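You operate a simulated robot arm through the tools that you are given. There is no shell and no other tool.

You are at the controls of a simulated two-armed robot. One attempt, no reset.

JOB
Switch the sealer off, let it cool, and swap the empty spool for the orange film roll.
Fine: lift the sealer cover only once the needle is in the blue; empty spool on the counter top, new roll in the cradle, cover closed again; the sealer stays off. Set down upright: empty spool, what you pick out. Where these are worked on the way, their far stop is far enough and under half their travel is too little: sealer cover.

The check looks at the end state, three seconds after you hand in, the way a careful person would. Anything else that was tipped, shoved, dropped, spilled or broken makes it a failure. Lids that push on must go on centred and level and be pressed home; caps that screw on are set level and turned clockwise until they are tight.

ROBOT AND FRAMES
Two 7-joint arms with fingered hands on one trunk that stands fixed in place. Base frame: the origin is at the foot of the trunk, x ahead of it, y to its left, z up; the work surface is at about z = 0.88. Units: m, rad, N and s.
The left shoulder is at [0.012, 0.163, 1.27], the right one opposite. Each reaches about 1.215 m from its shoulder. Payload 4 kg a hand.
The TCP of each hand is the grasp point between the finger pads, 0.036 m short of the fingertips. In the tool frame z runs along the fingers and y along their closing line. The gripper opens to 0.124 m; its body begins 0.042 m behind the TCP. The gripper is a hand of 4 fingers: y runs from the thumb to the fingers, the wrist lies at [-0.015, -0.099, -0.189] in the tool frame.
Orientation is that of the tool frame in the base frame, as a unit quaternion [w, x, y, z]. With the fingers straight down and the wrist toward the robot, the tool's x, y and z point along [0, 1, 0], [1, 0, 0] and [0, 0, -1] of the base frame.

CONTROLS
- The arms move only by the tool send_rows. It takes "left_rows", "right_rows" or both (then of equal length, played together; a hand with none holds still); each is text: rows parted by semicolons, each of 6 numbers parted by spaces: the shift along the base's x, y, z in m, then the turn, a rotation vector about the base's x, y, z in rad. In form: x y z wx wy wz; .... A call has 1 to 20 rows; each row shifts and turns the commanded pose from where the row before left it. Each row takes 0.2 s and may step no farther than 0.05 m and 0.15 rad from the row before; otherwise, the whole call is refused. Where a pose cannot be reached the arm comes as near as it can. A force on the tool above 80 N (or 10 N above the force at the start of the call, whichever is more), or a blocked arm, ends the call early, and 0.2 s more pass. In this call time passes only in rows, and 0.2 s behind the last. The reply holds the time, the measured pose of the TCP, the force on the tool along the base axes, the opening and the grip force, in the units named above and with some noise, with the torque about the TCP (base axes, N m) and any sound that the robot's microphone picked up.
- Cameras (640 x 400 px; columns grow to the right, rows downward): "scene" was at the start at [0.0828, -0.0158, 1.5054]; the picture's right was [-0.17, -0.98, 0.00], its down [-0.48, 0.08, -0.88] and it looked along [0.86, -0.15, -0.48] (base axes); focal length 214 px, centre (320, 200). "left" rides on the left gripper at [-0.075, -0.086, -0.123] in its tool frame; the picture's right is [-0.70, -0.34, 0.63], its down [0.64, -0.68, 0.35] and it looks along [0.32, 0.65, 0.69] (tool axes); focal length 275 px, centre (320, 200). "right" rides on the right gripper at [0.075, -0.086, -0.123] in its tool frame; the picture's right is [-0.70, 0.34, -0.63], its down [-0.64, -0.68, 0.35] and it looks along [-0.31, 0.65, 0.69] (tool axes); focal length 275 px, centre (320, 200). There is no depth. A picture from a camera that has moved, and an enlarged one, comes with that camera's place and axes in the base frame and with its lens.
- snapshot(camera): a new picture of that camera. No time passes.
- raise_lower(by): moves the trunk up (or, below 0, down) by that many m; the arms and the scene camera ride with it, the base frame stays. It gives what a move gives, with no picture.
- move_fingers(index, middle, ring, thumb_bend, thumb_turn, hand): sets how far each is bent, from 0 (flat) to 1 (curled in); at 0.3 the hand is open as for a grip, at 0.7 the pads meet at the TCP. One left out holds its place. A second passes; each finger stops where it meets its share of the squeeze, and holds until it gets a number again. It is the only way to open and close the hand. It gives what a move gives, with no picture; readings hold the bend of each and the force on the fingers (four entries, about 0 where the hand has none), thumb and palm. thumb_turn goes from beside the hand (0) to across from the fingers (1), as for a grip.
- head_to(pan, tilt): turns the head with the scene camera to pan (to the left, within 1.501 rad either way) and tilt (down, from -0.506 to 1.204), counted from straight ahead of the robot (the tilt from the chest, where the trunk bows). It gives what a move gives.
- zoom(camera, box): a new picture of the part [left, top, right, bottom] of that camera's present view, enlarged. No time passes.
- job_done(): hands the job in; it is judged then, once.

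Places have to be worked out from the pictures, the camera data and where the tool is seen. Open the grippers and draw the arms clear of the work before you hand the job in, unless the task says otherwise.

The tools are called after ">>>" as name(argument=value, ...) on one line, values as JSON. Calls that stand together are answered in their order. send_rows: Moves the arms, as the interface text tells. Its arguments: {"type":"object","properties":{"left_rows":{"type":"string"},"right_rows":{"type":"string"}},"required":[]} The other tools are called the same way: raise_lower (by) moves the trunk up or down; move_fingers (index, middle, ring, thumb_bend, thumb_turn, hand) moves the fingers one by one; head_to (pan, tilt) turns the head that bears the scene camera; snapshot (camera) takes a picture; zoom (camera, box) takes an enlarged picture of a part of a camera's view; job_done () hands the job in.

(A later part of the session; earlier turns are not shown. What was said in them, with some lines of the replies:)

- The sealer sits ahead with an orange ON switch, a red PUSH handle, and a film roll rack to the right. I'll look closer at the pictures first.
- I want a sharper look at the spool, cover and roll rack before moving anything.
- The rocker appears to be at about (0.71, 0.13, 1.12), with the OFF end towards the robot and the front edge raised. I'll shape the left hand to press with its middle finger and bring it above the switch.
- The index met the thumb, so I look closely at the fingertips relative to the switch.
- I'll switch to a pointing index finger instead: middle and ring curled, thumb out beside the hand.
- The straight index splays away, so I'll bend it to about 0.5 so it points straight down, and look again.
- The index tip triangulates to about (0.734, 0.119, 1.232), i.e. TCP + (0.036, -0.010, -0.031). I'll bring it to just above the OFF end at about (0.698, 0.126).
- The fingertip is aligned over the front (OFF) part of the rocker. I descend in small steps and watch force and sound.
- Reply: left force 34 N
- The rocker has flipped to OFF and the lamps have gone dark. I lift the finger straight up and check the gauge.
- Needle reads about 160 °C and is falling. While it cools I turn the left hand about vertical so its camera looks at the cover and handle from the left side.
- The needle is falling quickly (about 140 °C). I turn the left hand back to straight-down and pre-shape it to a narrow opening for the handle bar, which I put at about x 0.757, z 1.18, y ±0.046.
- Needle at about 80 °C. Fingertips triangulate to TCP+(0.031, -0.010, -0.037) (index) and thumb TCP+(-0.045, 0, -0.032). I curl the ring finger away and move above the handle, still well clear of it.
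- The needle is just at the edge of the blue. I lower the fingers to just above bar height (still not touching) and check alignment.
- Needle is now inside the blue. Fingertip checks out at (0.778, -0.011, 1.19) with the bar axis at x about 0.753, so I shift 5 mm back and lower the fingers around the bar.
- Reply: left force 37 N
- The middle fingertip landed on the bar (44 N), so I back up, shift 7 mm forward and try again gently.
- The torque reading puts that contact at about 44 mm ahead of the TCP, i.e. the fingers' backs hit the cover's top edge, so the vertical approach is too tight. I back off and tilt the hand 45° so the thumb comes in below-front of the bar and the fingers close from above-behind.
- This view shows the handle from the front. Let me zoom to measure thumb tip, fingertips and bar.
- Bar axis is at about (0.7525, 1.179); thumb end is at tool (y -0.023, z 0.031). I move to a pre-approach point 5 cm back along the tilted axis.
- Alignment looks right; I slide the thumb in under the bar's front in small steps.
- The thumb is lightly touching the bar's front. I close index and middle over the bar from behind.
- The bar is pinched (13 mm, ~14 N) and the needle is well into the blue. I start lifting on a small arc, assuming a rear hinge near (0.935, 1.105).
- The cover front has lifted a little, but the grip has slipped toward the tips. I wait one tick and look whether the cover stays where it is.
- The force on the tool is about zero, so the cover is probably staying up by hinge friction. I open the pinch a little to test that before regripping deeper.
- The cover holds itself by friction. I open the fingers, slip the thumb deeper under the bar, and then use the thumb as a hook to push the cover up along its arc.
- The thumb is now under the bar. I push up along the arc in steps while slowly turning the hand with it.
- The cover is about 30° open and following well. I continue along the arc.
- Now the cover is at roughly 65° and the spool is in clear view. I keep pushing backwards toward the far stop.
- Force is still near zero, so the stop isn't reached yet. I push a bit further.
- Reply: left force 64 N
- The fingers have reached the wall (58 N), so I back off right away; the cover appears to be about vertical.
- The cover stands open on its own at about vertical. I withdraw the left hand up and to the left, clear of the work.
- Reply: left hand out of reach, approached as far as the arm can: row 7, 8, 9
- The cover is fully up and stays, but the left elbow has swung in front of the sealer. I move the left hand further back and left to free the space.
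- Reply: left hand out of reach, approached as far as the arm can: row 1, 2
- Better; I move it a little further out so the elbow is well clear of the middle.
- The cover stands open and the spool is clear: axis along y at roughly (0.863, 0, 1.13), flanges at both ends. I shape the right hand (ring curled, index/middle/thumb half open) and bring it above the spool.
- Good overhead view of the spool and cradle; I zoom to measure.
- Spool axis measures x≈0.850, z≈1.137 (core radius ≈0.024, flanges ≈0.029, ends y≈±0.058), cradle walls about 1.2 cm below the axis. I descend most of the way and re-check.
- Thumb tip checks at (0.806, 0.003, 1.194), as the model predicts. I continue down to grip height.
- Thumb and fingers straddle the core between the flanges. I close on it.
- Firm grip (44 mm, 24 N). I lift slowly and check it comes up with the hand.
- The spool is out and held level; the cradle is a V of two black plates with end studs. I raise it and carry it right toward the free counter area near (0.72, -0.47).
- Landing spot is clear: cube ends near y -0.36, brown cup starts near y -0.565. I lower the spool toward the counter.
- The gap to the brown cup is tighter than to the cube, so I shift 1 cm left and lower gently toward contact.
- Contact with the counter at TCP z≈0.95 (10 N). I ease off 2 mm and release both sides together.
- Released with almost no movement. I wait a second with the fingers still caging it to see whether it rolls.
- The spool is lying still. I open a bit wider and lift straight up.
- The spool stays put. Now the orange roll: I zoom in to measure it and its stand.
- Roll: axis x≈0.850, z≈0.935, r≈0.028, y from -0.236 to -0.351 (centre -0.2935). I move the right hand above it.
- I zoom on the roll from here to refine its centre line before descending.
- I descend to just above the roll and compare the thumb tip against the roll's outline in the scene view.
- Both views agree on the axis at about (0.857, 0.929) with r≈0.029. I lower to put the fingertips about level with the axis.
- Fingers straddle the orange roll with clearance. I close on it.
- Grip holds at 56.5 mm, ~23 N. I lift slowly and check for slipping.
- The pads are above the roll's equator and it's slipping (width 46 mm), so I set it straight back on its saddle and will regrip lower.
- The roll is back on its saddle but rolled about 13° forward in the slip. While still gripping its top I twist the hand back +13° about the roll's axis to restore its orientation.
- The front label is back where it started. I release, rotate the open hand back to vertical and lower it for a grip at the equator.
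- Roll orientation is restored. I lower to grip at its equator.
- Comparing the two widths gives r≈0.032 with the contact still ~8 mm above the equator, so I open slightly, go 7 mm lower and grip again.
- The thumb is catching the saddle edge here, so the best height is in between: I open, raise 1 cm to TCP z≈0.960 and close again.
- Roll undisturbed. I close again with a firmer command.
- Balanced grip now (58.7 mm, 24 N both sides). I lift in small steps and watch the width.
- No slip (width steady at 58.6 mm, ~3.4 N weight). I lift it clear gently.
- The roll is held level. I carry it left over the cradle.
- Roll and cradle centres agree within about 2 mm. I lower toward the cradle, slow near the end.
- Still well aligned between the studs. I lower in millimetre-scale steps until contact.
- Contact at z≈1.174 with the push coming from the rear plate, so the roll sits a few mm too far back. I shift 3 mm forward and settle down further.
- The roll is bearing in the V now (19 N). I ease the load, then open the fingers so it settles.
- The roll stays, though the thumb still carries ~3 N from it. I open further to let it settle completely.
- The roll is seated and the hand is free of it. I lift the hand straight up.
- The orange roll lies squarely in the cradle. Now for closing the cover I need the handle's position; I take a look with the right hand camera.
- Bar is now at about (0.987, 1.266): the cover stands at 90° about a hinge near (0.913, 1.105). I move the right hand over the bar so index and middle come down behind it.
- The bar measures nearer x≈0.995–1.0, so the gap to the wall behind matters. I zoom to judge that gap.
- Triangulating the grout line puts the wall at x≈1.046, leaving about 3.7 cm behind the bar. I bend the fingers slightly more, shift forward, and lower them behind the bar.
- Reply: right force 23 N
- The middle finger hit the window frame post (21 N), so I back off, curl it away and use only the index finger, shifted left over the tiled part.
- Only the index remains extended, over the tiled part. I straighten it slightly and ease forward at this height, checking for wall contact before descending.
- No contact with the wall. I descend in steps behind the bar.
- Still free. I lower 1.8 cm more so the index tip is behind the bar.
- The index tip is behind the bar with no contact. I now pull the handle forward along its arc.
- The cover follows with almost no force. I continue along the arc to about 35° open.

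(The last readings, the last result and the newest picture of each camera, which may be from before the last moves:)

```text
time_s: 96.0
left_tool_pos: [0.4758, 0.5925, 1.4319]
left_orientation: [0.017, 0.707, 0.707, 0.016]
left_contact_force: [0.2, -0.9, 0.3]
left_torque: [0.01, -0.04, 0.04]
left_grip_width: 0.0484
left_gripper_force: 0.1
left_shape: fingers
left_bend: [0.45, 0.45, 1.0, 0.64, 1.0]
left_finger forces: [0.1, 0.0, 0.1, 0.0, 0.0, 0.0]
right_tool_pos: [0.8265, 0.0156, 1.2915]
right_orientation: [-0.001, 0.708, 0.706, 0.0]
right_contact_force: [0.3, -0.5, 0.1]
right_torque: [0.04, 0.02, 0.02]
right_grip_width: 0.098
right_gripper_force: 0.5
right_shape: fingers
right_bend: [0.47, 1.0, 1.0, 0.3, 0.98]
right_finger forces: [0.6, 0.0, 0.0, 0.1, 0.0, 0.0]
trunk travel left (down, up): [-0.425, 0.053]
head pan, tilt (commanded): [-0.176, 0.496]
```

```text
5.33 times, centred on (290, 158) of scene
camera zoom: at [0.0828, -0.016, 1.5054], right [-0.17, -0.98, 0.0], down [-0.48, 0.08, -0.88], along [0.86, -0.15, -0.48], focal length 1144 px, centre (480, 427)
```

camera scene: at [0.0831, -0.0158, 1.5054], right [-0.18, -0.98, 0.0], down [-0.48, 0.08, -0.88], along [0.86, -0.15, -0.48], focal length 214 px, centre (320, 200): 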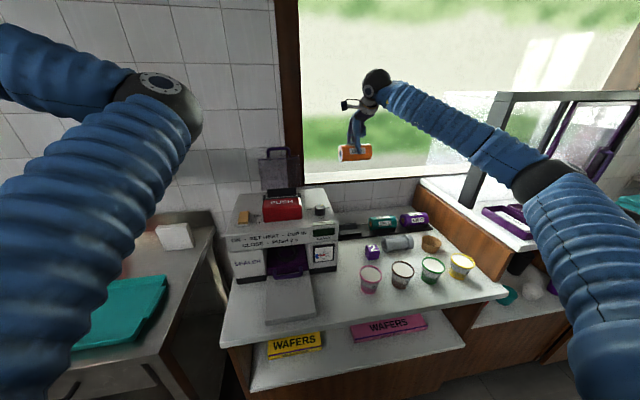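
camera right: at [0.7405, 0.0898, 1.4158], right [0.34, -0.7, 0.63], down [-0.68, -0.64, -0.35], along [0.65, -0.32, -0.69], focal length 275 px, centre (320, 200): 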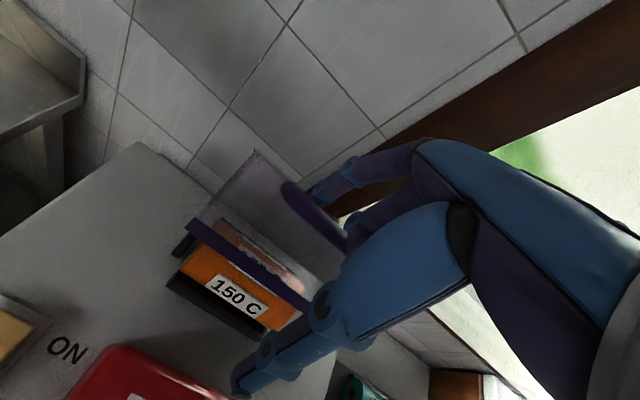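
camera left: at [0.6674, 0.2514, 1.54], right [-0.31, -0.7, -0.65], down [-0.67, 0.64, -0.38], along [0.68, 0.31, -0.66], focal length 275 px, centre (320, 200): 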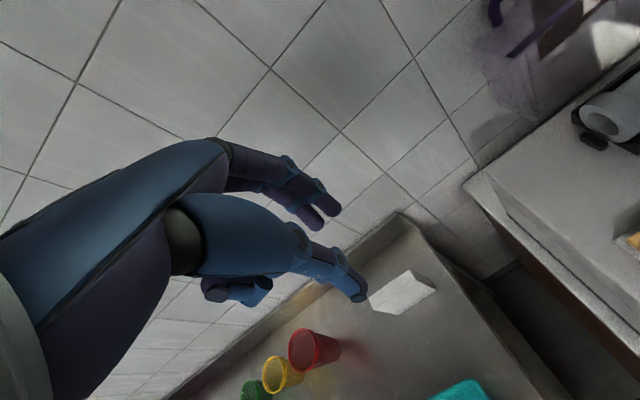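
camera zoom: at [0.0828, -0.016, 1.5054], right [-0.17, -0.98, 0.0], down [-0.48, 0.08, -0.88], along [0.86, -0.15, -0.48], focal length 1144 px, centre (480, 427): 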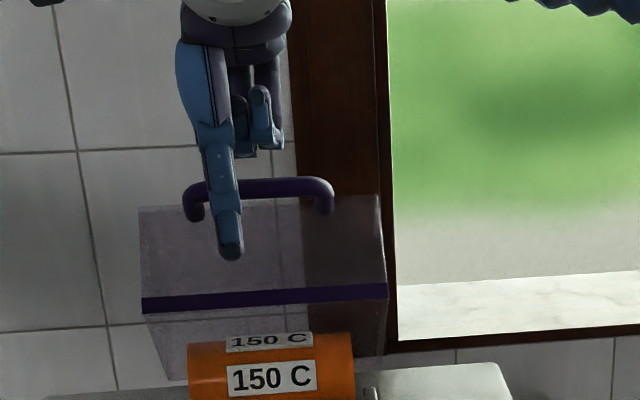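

About 45° now; I continue a bit further before switching to pushing from above.

>>> send_rows(right_rows="-0.014 0 -0.0071 0 0 0; -0.014 0 -0.0071 0 0 0; -0.013 0 -0.009 0 0 0")

>>> snapshot(camera="right")

>>> zoom(camera="scene", box=[240, 120, 340, 195])

```text
time_s: 96.8
left_tool_pos: [0.4762, 0.5931, 1.4332]
left_orientation: [0.016, 0.707, 0.707, 0.016]
left_contact_force: [0.3, -0.2, 0.2]
left_torque: [0.02, 0.01, 0.0]
left_grip_width: 0.0485
left_gripper_force: 0.1
left_shape: fingers
left_bend: [0.45, 0.45, 1.0, 0.64, 1.0]
left_finger forces: [0.1, 0.0, 0.1, 0.1, 0.1, 0.0]
right_tool_pos: [0.7846, 0.0162, 1.2697]
right_orientation: [0.0, 0.708, 0.706, -0.001]
right_contact_force: [1.2, 0.5, -0.5]
right_torque: [-0.01, 0.0, 0.0]
right_grip_width: 0.0978
right_gripper_force: 0.7
right_shape: fingers
right_bend: [0.47, 1.0, 1.0, 0.3, 0.98]
right_finger forces: [0.2, 0.1, 0.0, 0.0, 0.1, 0.1]
trunk travel left (down, up): [-0.425, 0.053]
head pan, tilt (commanded): [-0.176, 0.496]
```

```text
taken
camera right: at [0.6996, 0.0897, 1.3926], right [0.34, -0.7, 0.63], down [-0.68, -0.64, -0.35], along [0.65, -0.32, -0.69], focal length 275 px, centre (320, 200)
```

right: 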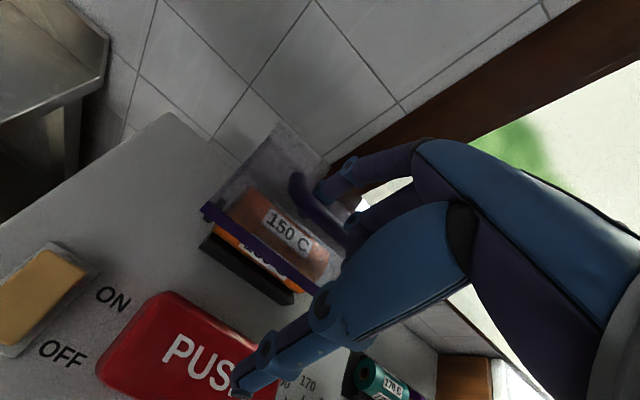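

```text
5.33 times, centred on (290, 158) of scene
camera zoom: at [0.083, -0.0158, 1.5054], right [-0.17, -0.98, 0.0], down [-0.48, 0.08, -0.88], along [0.86, -0.15, -0.48], focal length 1144 px, centre (480, 427)
```

zoom: 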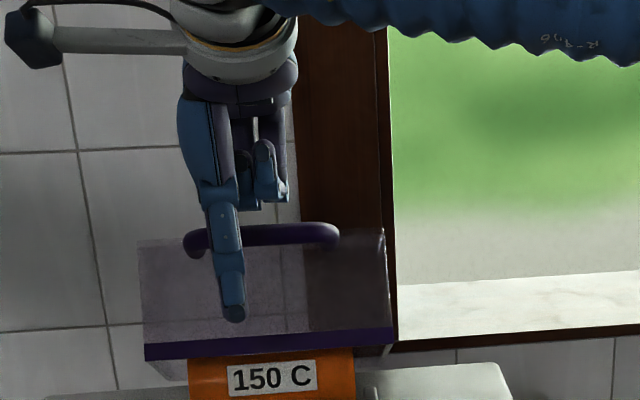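

Cover is at about 28°. I lift the index out from behind the bar and form a closed fingertip pinch to press the cover down from above.

>>> send_rows(right_rows="0.002 0 0.012 0 0 0; 0 0 0.02 0 0 0; 0 0 0.025 0 0 0; 0.01 0 0.01 0 0 0")

>>> move_fingers(hand="right", index=0.7, middle=0.7, thumb_bend=0.7)

>>> snapshot(camera="right")

>>> zoom(camera="scene", box=[240, 120, 340, 195])

```text
time_s: 97.8
left_tool_pos: [0.4773, 0.5918, 1.4318]
left_orientation: [0.016, 0.707, 0.707, 0.015]
left_contact_force: [0.3, 0.3, 0.5]
left_torque: [0.01, 0.0, 0.0]
left_grip_width: 0.0482
left_gripper_force: 0.0
left_shape: fingers
left_bend: [0.45, 0.45, 1.0, 0.64, 1.0]
left_finger forces: [0.1, 0.0, 0.0, 0.0, 0.1, 0.0]
right_tool_pos: [0.7978, 0.0157, 1.3361]
right_orientation: [0.0, 0.708, 0.706, -0.001]
right_contact_force: [-0.3, -0.3, -0.2]
right_torque: [0.02, -0.01, 0.01]
right_grip_width: 0.097
right_gripper_force: 0.2
right_shape: fingers
right_bend: [0.47, 1.0, 1.0, 0.3, 0.98]
right_finger forces: [0.0, 0.0, 0.0, 0.1, 0.0, 0.1]
trunk travel left (down, up): [-0.425, 0.053]
head pan, tilt (commanded): [-0.176, 0.496]
```

```text
time_s: 98.8
left_tool_pos: [0.4763, 0.5932, 1.432]
left_orientation: [0.015, 0.707, 0.707, 0.016]
left_contact_force: [1.1, 0.3, -0.7]
left_torque: [-0.02, 0.02, 0.01]
left_grip_width: 0.0484
left_gripper_force: 0.0
left_shape: fingers
left_bend: [0.45, 0.45, 1.0, 0.64, 1.0]
left_finger forces: [0.0, 0.0, 0.1, 0.0, 0.0, 0.0]
right_tool_pos: [0.7976, 0.0158, 1.3356]
right_orientation: [-0.001, 0.707, 0.707, 0.0]
right_contact_force: [0.5, 0.3, -1.8]
right_torque: [-0.01, 0.0, -0.02]
right_grip_width: 0.0022
right_gripper_force: 0.1
right_shape: fingers
right_bend: [0.7, 0.7, 1.0, 0.7, 1.0]
right_finger forces: [0.0, 0.0, 0.0, 0.0, 0.0, 0.0]
trunk travel left (down, up): [-0.425, 0.053]
head pan, tilt (commanded): [-0.176, 0.496]
```

```text
taken
camera right: at [0.712, 0.0893, 1.4592], right [0.34, -0.7, 0.63], down [-0.68, -0.64, -0.35], along [0.65, -0.32, -0.69], focal length 275 px, centre (320, 200)
```

right: 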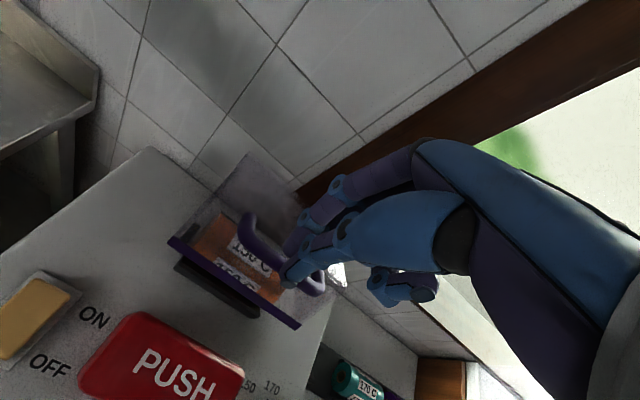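

```text
5.33 times, centred on (290, 158) of scene
camera zoom: at [0.0831, -0.0156, 1.5054], right [-0.17, -0.98, 0.0], down [-0.48, 0.08, -0.88], along [0.86, -0.15, -0.48], focal length 1144 px, centre (480, 427)
```

zoom: 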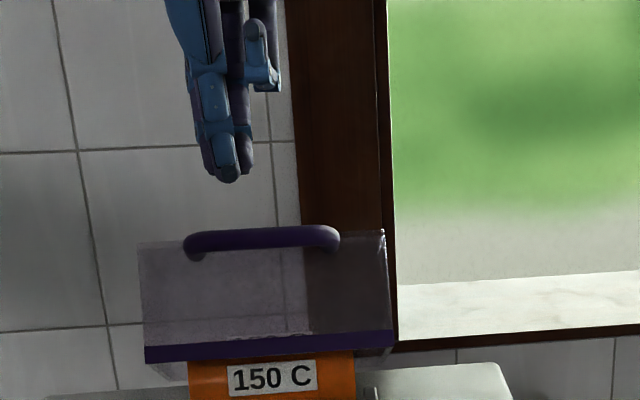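

Bar is at about (0.82, 1.257), θ≈33°. I'll bring the closed fingertips over the cover's top face behind the bar and press it down along its arc.

>>> send_rows(right_rows="0.034 -0.007 0 0 0 0; 0.034 -0.007 -0.02 0 0 0; 0 0 -0.025 0 0 0; 0 0 -0.015 0 0 0")

>>> zoom(camera="right", box=[130, 120, 450, 320])

>>> zoom(camera="scene", box=[240, 120, 340, 195])

```text
time_s: 99.8
left_tool_pos: [0.4778, 0.5935, 1.4318]
left_orientation: [0.015, 0.707, 0.707, 0.016]
left_contact_force: [-0.6, 0.1, 0.9]
left_torque: [0.02, 0.01, 0.01]
left_grip_width: 0.0484
left_gripper_force: 0.0
left_shape: fingers
left_bend: [0.45, 0.45, 1.0, 0.64, 1.0]
left_finger forces: [0.0, 0.0, 0.1, 0.0, 0.0, 0.0]
right_tool_pos: [0.8656, 0.003, 1.2746]
right_orientation: [0.0, 0.708, 0.706, -0.001]
right_contact_force: [0.0, -0.2, 0.0]
right_torque: [0.03, 0.06, 0.02]
right_grip_width: 0.0017
right_gripper_force: 0.3
right_shape: fingers
right_bend: [0.7, 0.7, 1.0, 0.7, 1.0]
right_finger forces: [0.0, 0.0, 0.1, 0.0, 0.1, 0.1]
trunk travel left (down, up): [-0.425, 0.053]
head pan, tilt (commanded): [-0.176, 0.496]
```

```text
2.00 times, centred on (290, 220) of right
camera zoom: at [0.7801, 0.076, 1.3986], right [0.34, -0.7, 0.63], down [-0.68, -0.64, -0.35], along [0.65, -0.32, -0.69], focal length 551 px, centre (380, 160)
```

zoom: 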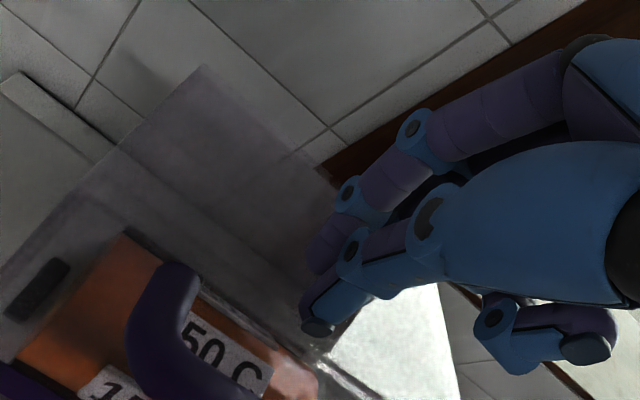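

```text
5.33 times, centred on (290, 158) of scene
camera zoom: at [0.0835, -0.0156, 1.5054], right [-0.17, -0.98, 0.0], down [-0.48, 0.08, -0.88], along [0.86, -0.15, -0.48], focal length 1144 px, centre (480, 427)
```

zoom: 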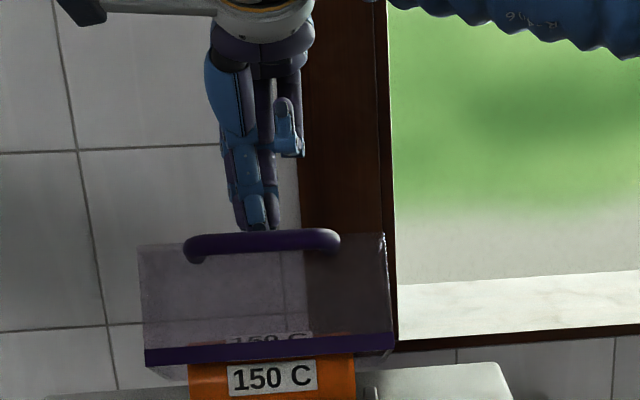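

Fingertips are above the top face. I press down and follow the arc to about 15°.

>>> send_rows(right_rows="0 0 -0.008 0 0 0; 0 0 -0.008 0 0 0; -0.008 0 -0.005 0 0 0; -0.008 0 -0.005 0 0 0; -0.009 0 -0.007 0 0 0; -0.009 0 -0.007 0 0 0")

>>> zoom(camera="right", box=[130, 120, 450, 320])

>>> zoom(camera="scene", box=[240, 130, 340, 205])

```text
time_s: 101.2
left_tool_pos: [0.4768, 0.5931, 1.4317]
left_orientation: [0.016, 0.707, 0.707, 0.016]
left_contact_force: [0.2, 0.4, 0.7]
left_torque: [-0.01, -0.02, 0.0]
left_grip_width: 0.0484
left_gripper_force: 0.1
left_shape: fingers
left_bend: [0.45, 0.45, 1.0, 0.64, 1.0]
left_finger forces: [0.0, 0.0, 0.0, 0.1, 0.1, 0.0]
right_tool_pos: [0.8309, 0.0019, 1.2364]
right_orientation: [0.001, 0.708, 0.706, 0.0]
right_contact_force: [0.0, 0.3, -0.4]
right_torque: [-0.01, -0.01, -0.01]
right_grip_width: 0.002
right_gripper_force: 0.1
right_shape: fingers
right_bend: [0.7, 0.7, 1.0, 0.7, 1.0]
right_finger forces: [0.1, 0.0, 0.1, 0.1, 0.1, 0.0]
trunk travel left (down, up): [-0.425, 0.053]
head pan, tilt (commanded): [-0.176, 0.496]
```

```text
2.00 times, centred on (290, 220) of right
camera zoom: at [0.7449, 0.0757, 1.359], right [0.34, -0.7, 0.63], down [-0.68, -0.64, -0.35], along [0.65, -0.32, -0.69], focal length 551 px, centre (380, 160)
```

zoom: 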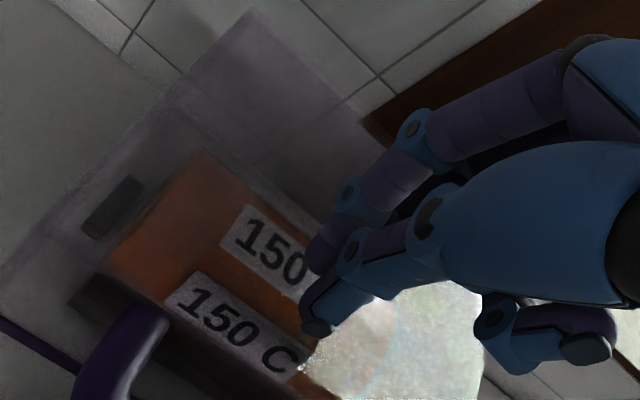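

```text
5.33 times, centred on (290, 168) of scene
camera zoom: at [0.0828, -0.0159, 1.5054], right [-0.17, -0.98, 0.0], down [-0.48, 0.08, -0.88], along [0.86, -0.15, -0.48], focal length 1144 px, centre (480, 373)
```

zoom: 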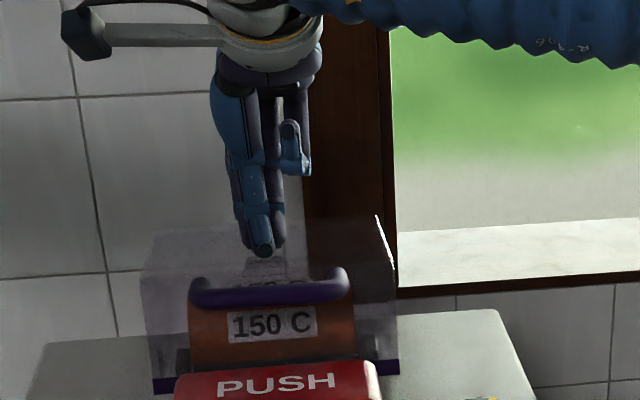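

The cover is now down to roughly 10°. I continue pressing it down to the closed stop.

>>> send_rows(right_rows="-0.006 0 -0.007 0 0 0; -0.006 0 -0.007 0 0 0; -0.005 0 -0.007 0 0 0; -0.004 0 -0.006 0 0 0")

>>> zoom(camera="right", box=[130, 120, 450, 320])

>>> zoom(camera="scene", box=[240, 130, 340, 205])

```text
time_s: 102.2
left_tool_pos: [0.472, 0.5933, 1.4349]
left_orientation: [0.018, 0.707, 0.707, 0.016]
left_contact_force: [0.0, 1.5, 0.8]
left_torque: [0.0, 0.0, 0.02]
left_grip_width: 0.0487
left_gripper_force: 0.0
left_shape: fingers
left_bend: [0.45, 0.45, 1.0, 0.64, 1.0]
left_finger forces: [0.0, 0.1, 0.1, 0.0, 0.0, 0.0]
right_tool_pos: [0.8097, 0.0016, 1.2191]
right_orientation: [0.003, 0.708, 0.706, 0.007]
right_contact_force: [21.7, -1.1, 69.9]
right_torque: [0.11, -1.0, -0.03]
right_grip_width: 0.0
right_gripper_force: 38.9
right_shape: fingers
right_bend: [0.72, 0.71, 1.0, 0.71, 1.0]
right_finger forces: [39.1, 11.2, 0.1, 0.0, 27.0, 0.0]
trunk travel left (down, up): [-0.425, 0.053]
head pan, tilt (commanded): [-0.176, 0.496]
```

```text
2.00 times, centred on (290, 220) of right
camera zoom: at [0.7226, 0.0747, 1.3419], right [0.33, -0.7, 0.63], down [-0.68, -0.64, -0.36], along [0.66, -0.31, -0.68], focal length 551 px, centre (380, 160)
```

zoom: 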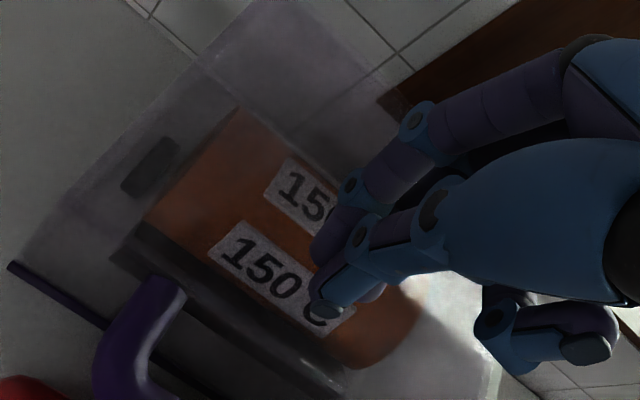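

```text
5.33 times, centred on (290, 168) of scene
camera zoom: at [0.0799, -0.0159, 1.5064], right [-0.18, -0.98, 0.0], down [-0.47, 0.08, -0.88], along [0.86, -0.15, -0.48], focal length 1144 px, centre (480, 373)
```

zoom: 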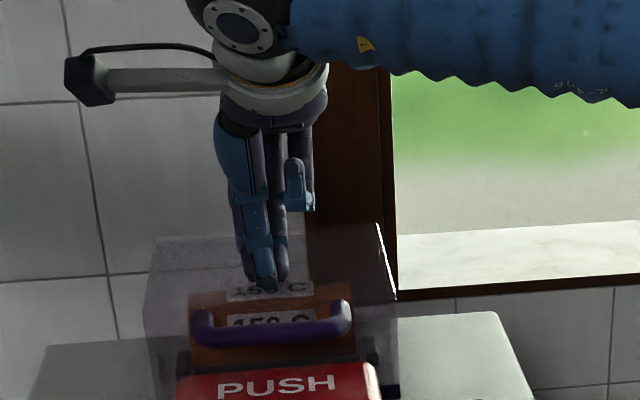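

70 N at the stop and the bar is back at its original height, so the cover is closed. I ease off and lift the hand away.

>>> send_rows(right_rows="0.002 0 0.008 0 0 0; 0.002 0 0.012 0 0 0; 0 0 0.03 0 0 0; 0 0 0.04 0 0 0; 0 0 0.04 0 0 0")

>>> zoom(camera="scene", box=[245, 165, 345, 228])

>>> snapshot(camera="right")

>>> zoom(camera="scene", box=[210, 160, 370, 260])

```text
time_s: 103.4
left_tool_pos: [0.4758, 0.5939, 1.4324]
left_orientation: [0.016, 0.707, 0.707, 0.015]
left_contact_force: [-0.1, 0.1, -1.0]
left_torque: [0.02, -0.04, -0.02]
left_grip_width: 0.0484
left_gripper_force: 0.0
left_shape: fingers
left_bend: [0.45, 0.45, 1.0, 0.64, 1.0]
left_finger forces: [0.0, 0.1, 0.1, 0.0, 0.0, 0.1]
right_tool_pos: [0.814, 0.0017, 1.3382]
right_orientation: [0.0, 0.708, 0.707, -0.002]
right_contact_force: [-0.1, -0.2, -0.4]
right_torque: [-0.01, -0.02, -0.01]
right_grip_width: 0.0016
right_gripper_force: 0.1
right_shape: fingers
right_bend: [0.7, 0.7, 1.0, 0.7, 1.0]
right_finger forces: [0.0, 0.0, 0.0, 0.0, 0.0, 0.0]
trunk travel left (down, up): [-0.425, 0.053]
head pan, tilt (commanded): [-0.176, 0.496]
```

```text
6.35 times, centred on (295, 196) of scene
camera zoom: at [0.0825, -0.0152, 1.5055], right [-0.17, -0.98, 0.0], down [-0.48, 0.08, -0.88], along [0.86, -0.15, -0.48], focal length 1362 px, centre (479, 222)
```

zoom: 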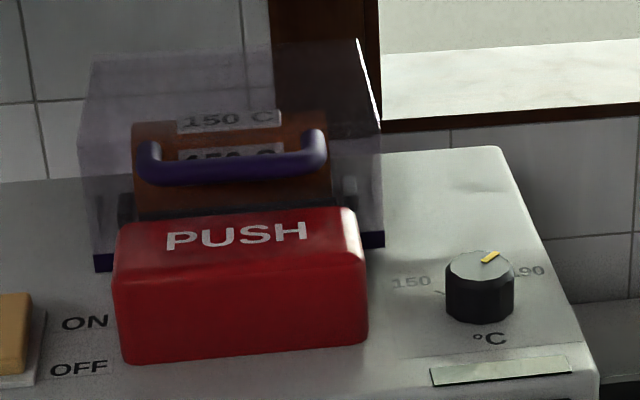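

```text
taken
camera right: at [0.7286, 0.0754, 1.4612], right [0.34, -0.7, 0.63], down [-0.68, -0.64, -0.34], along [0.65, -0.32, -0.69], focal length 275 px, centre (320, 200)
```

right: 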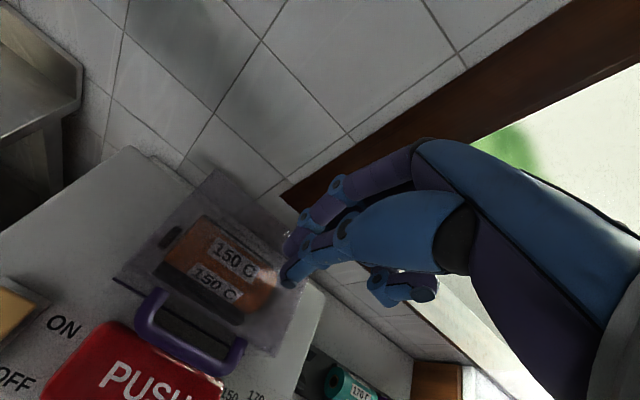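

```text
4.00 times, centred on (290, 210) of scene
camera zoom: at [0.0825, -0.0152, 1.5055], right [-0.17, -0.98, 0.0], down [-0.48, 0.08, -0.88], along [0.86, -0.15, -0.48], focal length 858 px, centre (440, 160)
```

zoom: 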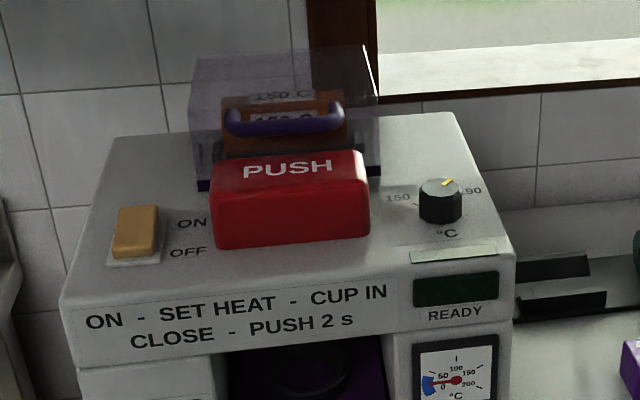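

Cover closed, rocker OFF, lamps dark, needle in the blue. I open both hands and draw the right arm back up and away.

>>> send_rows(right_rows="0 0 0.04 0 0 0; 0 0 0.04 0 0 0; -0.025 -0.03 0.02 0 0 0; -0.028 -0.036 0.005 0 0 0; -0.028 -0.036 0.005 0 0 0; -0.028 -0.036 0.005 0 0 0; -0.028 -0.036 0.005 0 0 0; -0.028 -0.036 0.005 0 0 0; -0.028 -0.036 0.005 0 0 0; -0.028 -0.036 0.005 0 0 0; -0.028 -0.036 0.005 0 0 0; -0.028 -0.036 0 0 0 0")

>>> move_fingers(hand="right", index=0.3, middle=0.3, ring=0.3, thumb_bend=0.3, thumb_turn=1)

>>> move_fingers(hand="left", index=0.3, middle=0.3, ring=0.3, thumb_bend=0.3, thumb_turn=1)

>>> snapshot(camera="scene")

>>> zoom(camera="scene", box=[310, 190, 510, 315])

>>> zoom(camera="right", box=[0, 0, 320, 200])

```text
time_s: 106.0
left_tool_pos: [0.4733, 0.5904, 1.4332]
left_orientation: [0.017, 0.707, 0.706, 0.017]
left_contact_force: [-0.2, 0.1, -0.4]
left_torque: [0.02, 0.01, -0.01]
left_grip_width: 0.0481
left_gripper_force: 0.1
left_shape: fingers
left_bend: [0.45, 0.45, 1.0, 0.64, 1.0]
left_finger forces: [0.0, 0.0, 0.0, 0.0, 0.1, 0.0]
right_tool_pos: [0.5355, -0.3527, 1.4795]
right_orientation: [0.0, 0.707, 0.707, 0.0]
right_contact_force: [-0.5, 0.2, 0.0]
right_torque: [0.01, -0.01, 0.02]
right_grip_width: 0.0019
right_gripper_force: 0.0
right_shape: fingers
right_bend: [0.7, 0.7, 1.0, 0.7, 1.0]
right_finger forces: [0.0, 0.0, 0.0, 0.0, 0.0, 0.1]
trunk travel left (down, up): [-0.425, 0.053]
head pan, tilt (commanded): [-0.176, 0.496]
```

```text
time_s: 107.0
left_tool_pos: [0.4762, 0.5913, 1.4331]
left_orientation: [0.016, 0.707, 0.707, 0.016]
left_contact_force: [0.0, -0.9, 1.3]
left_torque: [-0.01, -0.04, 0.0]
left_grip_width: 0.0483
left_gripper_force: 0.1
left_shape: fingers
left_bend: [0.45, 0.45, 1.0, 0.64, 1.0]
left_finger forces: [0.0, 0.1, 0.0, 0.0, 0.0, 0.0]
right_tool_pos: [0.5367, -0.353, 1.4793]
right_orientation: [-0.001, 0.708, 0.706, 0.001]
right_contact_force: [0.6, 0.5, 0.2]
right_torque: [-0.01, 0.0, -0.01]
right_grip_width: 0.1229
right_gripper_force: 0.0
right_shape: fingers
right_bend: [0.3, 0.3, 0.3, 0.3, 0.98]
right_finger forces: [0.0, 0.0, 0.0, 0.1, 0.0, 0.1]
trunk travel left (down, up): [-0.425, 0.053]
head pan, tilt (commanded): [-0.176, 0.496]
```

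```text
time_s: 108.0
left_tool_pos: [0.4769, 0.5925, 1.4319]
left_orientation: [0.017, 0.707, 0.707, 0.016]
left_contact_force: [-0.1, 0.0, 0.3]
left_torque: [-0.02, 0.0, -0.03]
left_grip_width: 0.123
left_gripper_force: 0.1
left_shape: fingers
left_bend: [0.3, 0.3, 0.3, 0.3, 0.98]
left_finger forces: [0.1, 0.0, 0.0, 0.1, 0.1, 0.0]
right_tool_pos: [0.5375, -0.3536, 1.4798]
right_orientation: [0.0, 0.708, 0.706, 0.0]
right_contact_force: [0.3, -0.2, 0.2]
right_torque: [-0.02, -0.03, 0.02]
right_grip_width: 0.123
right_gripper_force: 0.2
right_shape: fingers
right_bend: [0.3, 0.3, 0.3, 0.3, 0.98]
right_finger forces: [0.0, 0.0, 0.1, 0.0, 0.0, 0.0]
trunk travel left (down, up): [-0.425, 0.053]
head pan, tilt (commanded): [-0.176, 0.496]
```

```text
taken
camera scene: at [0.0828, -0.016, 1.5054], right [-0.17, -0.98, 0.0], down [-0.48, 0.08, -0.88], along [0.86, -0.15, -0.48], focal length 214 px, centre (320, 200)
```

scene: 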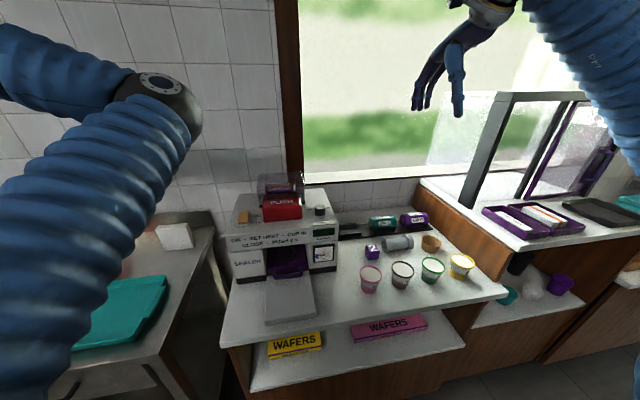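

```text
3.20 times, centred on (410, 252) of scene
camera zoom: at [0.0828, -0.016, 1.5054], right [-0.17, -0.98, 0.0], down [-0.48, 0.08, -0.88], along [0.86, -0.15, -0.48], focal length 686 px, centre (32, 32)
```

zoom: 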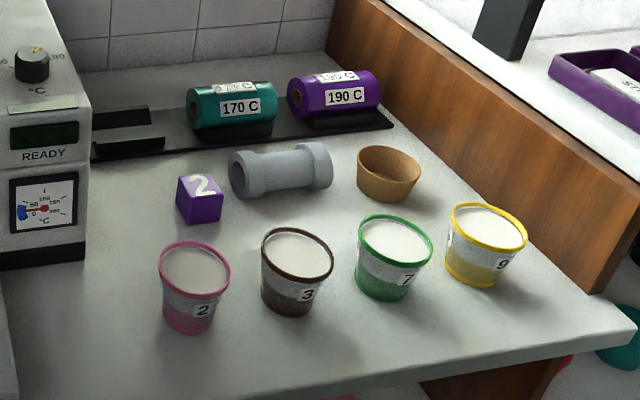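

```text
2.00 times, centred on (160, 100) of right
camera zoom: at [0.451, -0.279, 1.6026], right [0.34, -0.7, 0.63], down [-0.68, -0.64, -0.35], along [0.65, -0.32, -0.69], focal length 551 px, centre (640, 400)
```

zoom: 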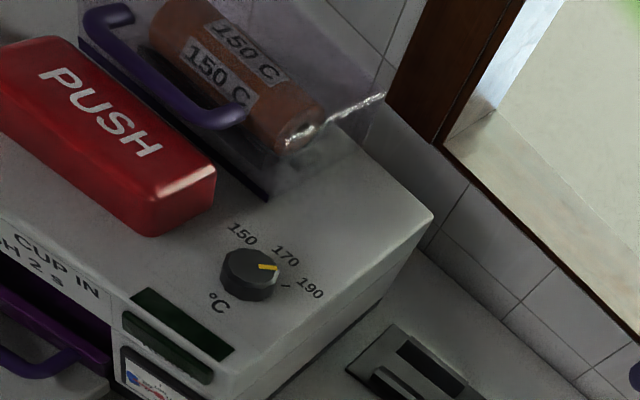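

Everything checks out: orange roll in the cradle under the closed cover, empty spool resting on the counter in its original attitude, rocker OFF with the needle in the blue, other items unmoved, and both hands open and clear. I hand the job in.

>>> job_done()

```text
The job is handed in.
```

I swapped the empty spool for the orange film roll and handed the job in. I haven't seen the check's verdict.

- **Sealer:** I switched it off first. I opened the cover only after the needle was in the blue, and the sealer has stayed off since.
- **Cover:** I opened it fully for the swap and closed it again. In the last picture it sits exactly where it started.
- **Orange roll:** it lies in the cradle with its labels facing the way they did on the rack. It slipped and turned about 13° on my first grip. I set it back on its stand, turned it back, and picked it up again.
- **Empty spool:** it lies on the counter between the purple cube and the brown cup, on its side as it sat in the cradle. I took "upright" to mean that position, because the roll has to lie the same way. If it meant standing on end, the spool fails that point.
- **Bumps along the way:** the robot's fingers briefly touched the wall, the window frame and the roll's stand. The cover also took about 70 N when I pressed it shut. In the last pictures the other items are where they were and nothing looks damaged.

Both hands are open and clear of the work.
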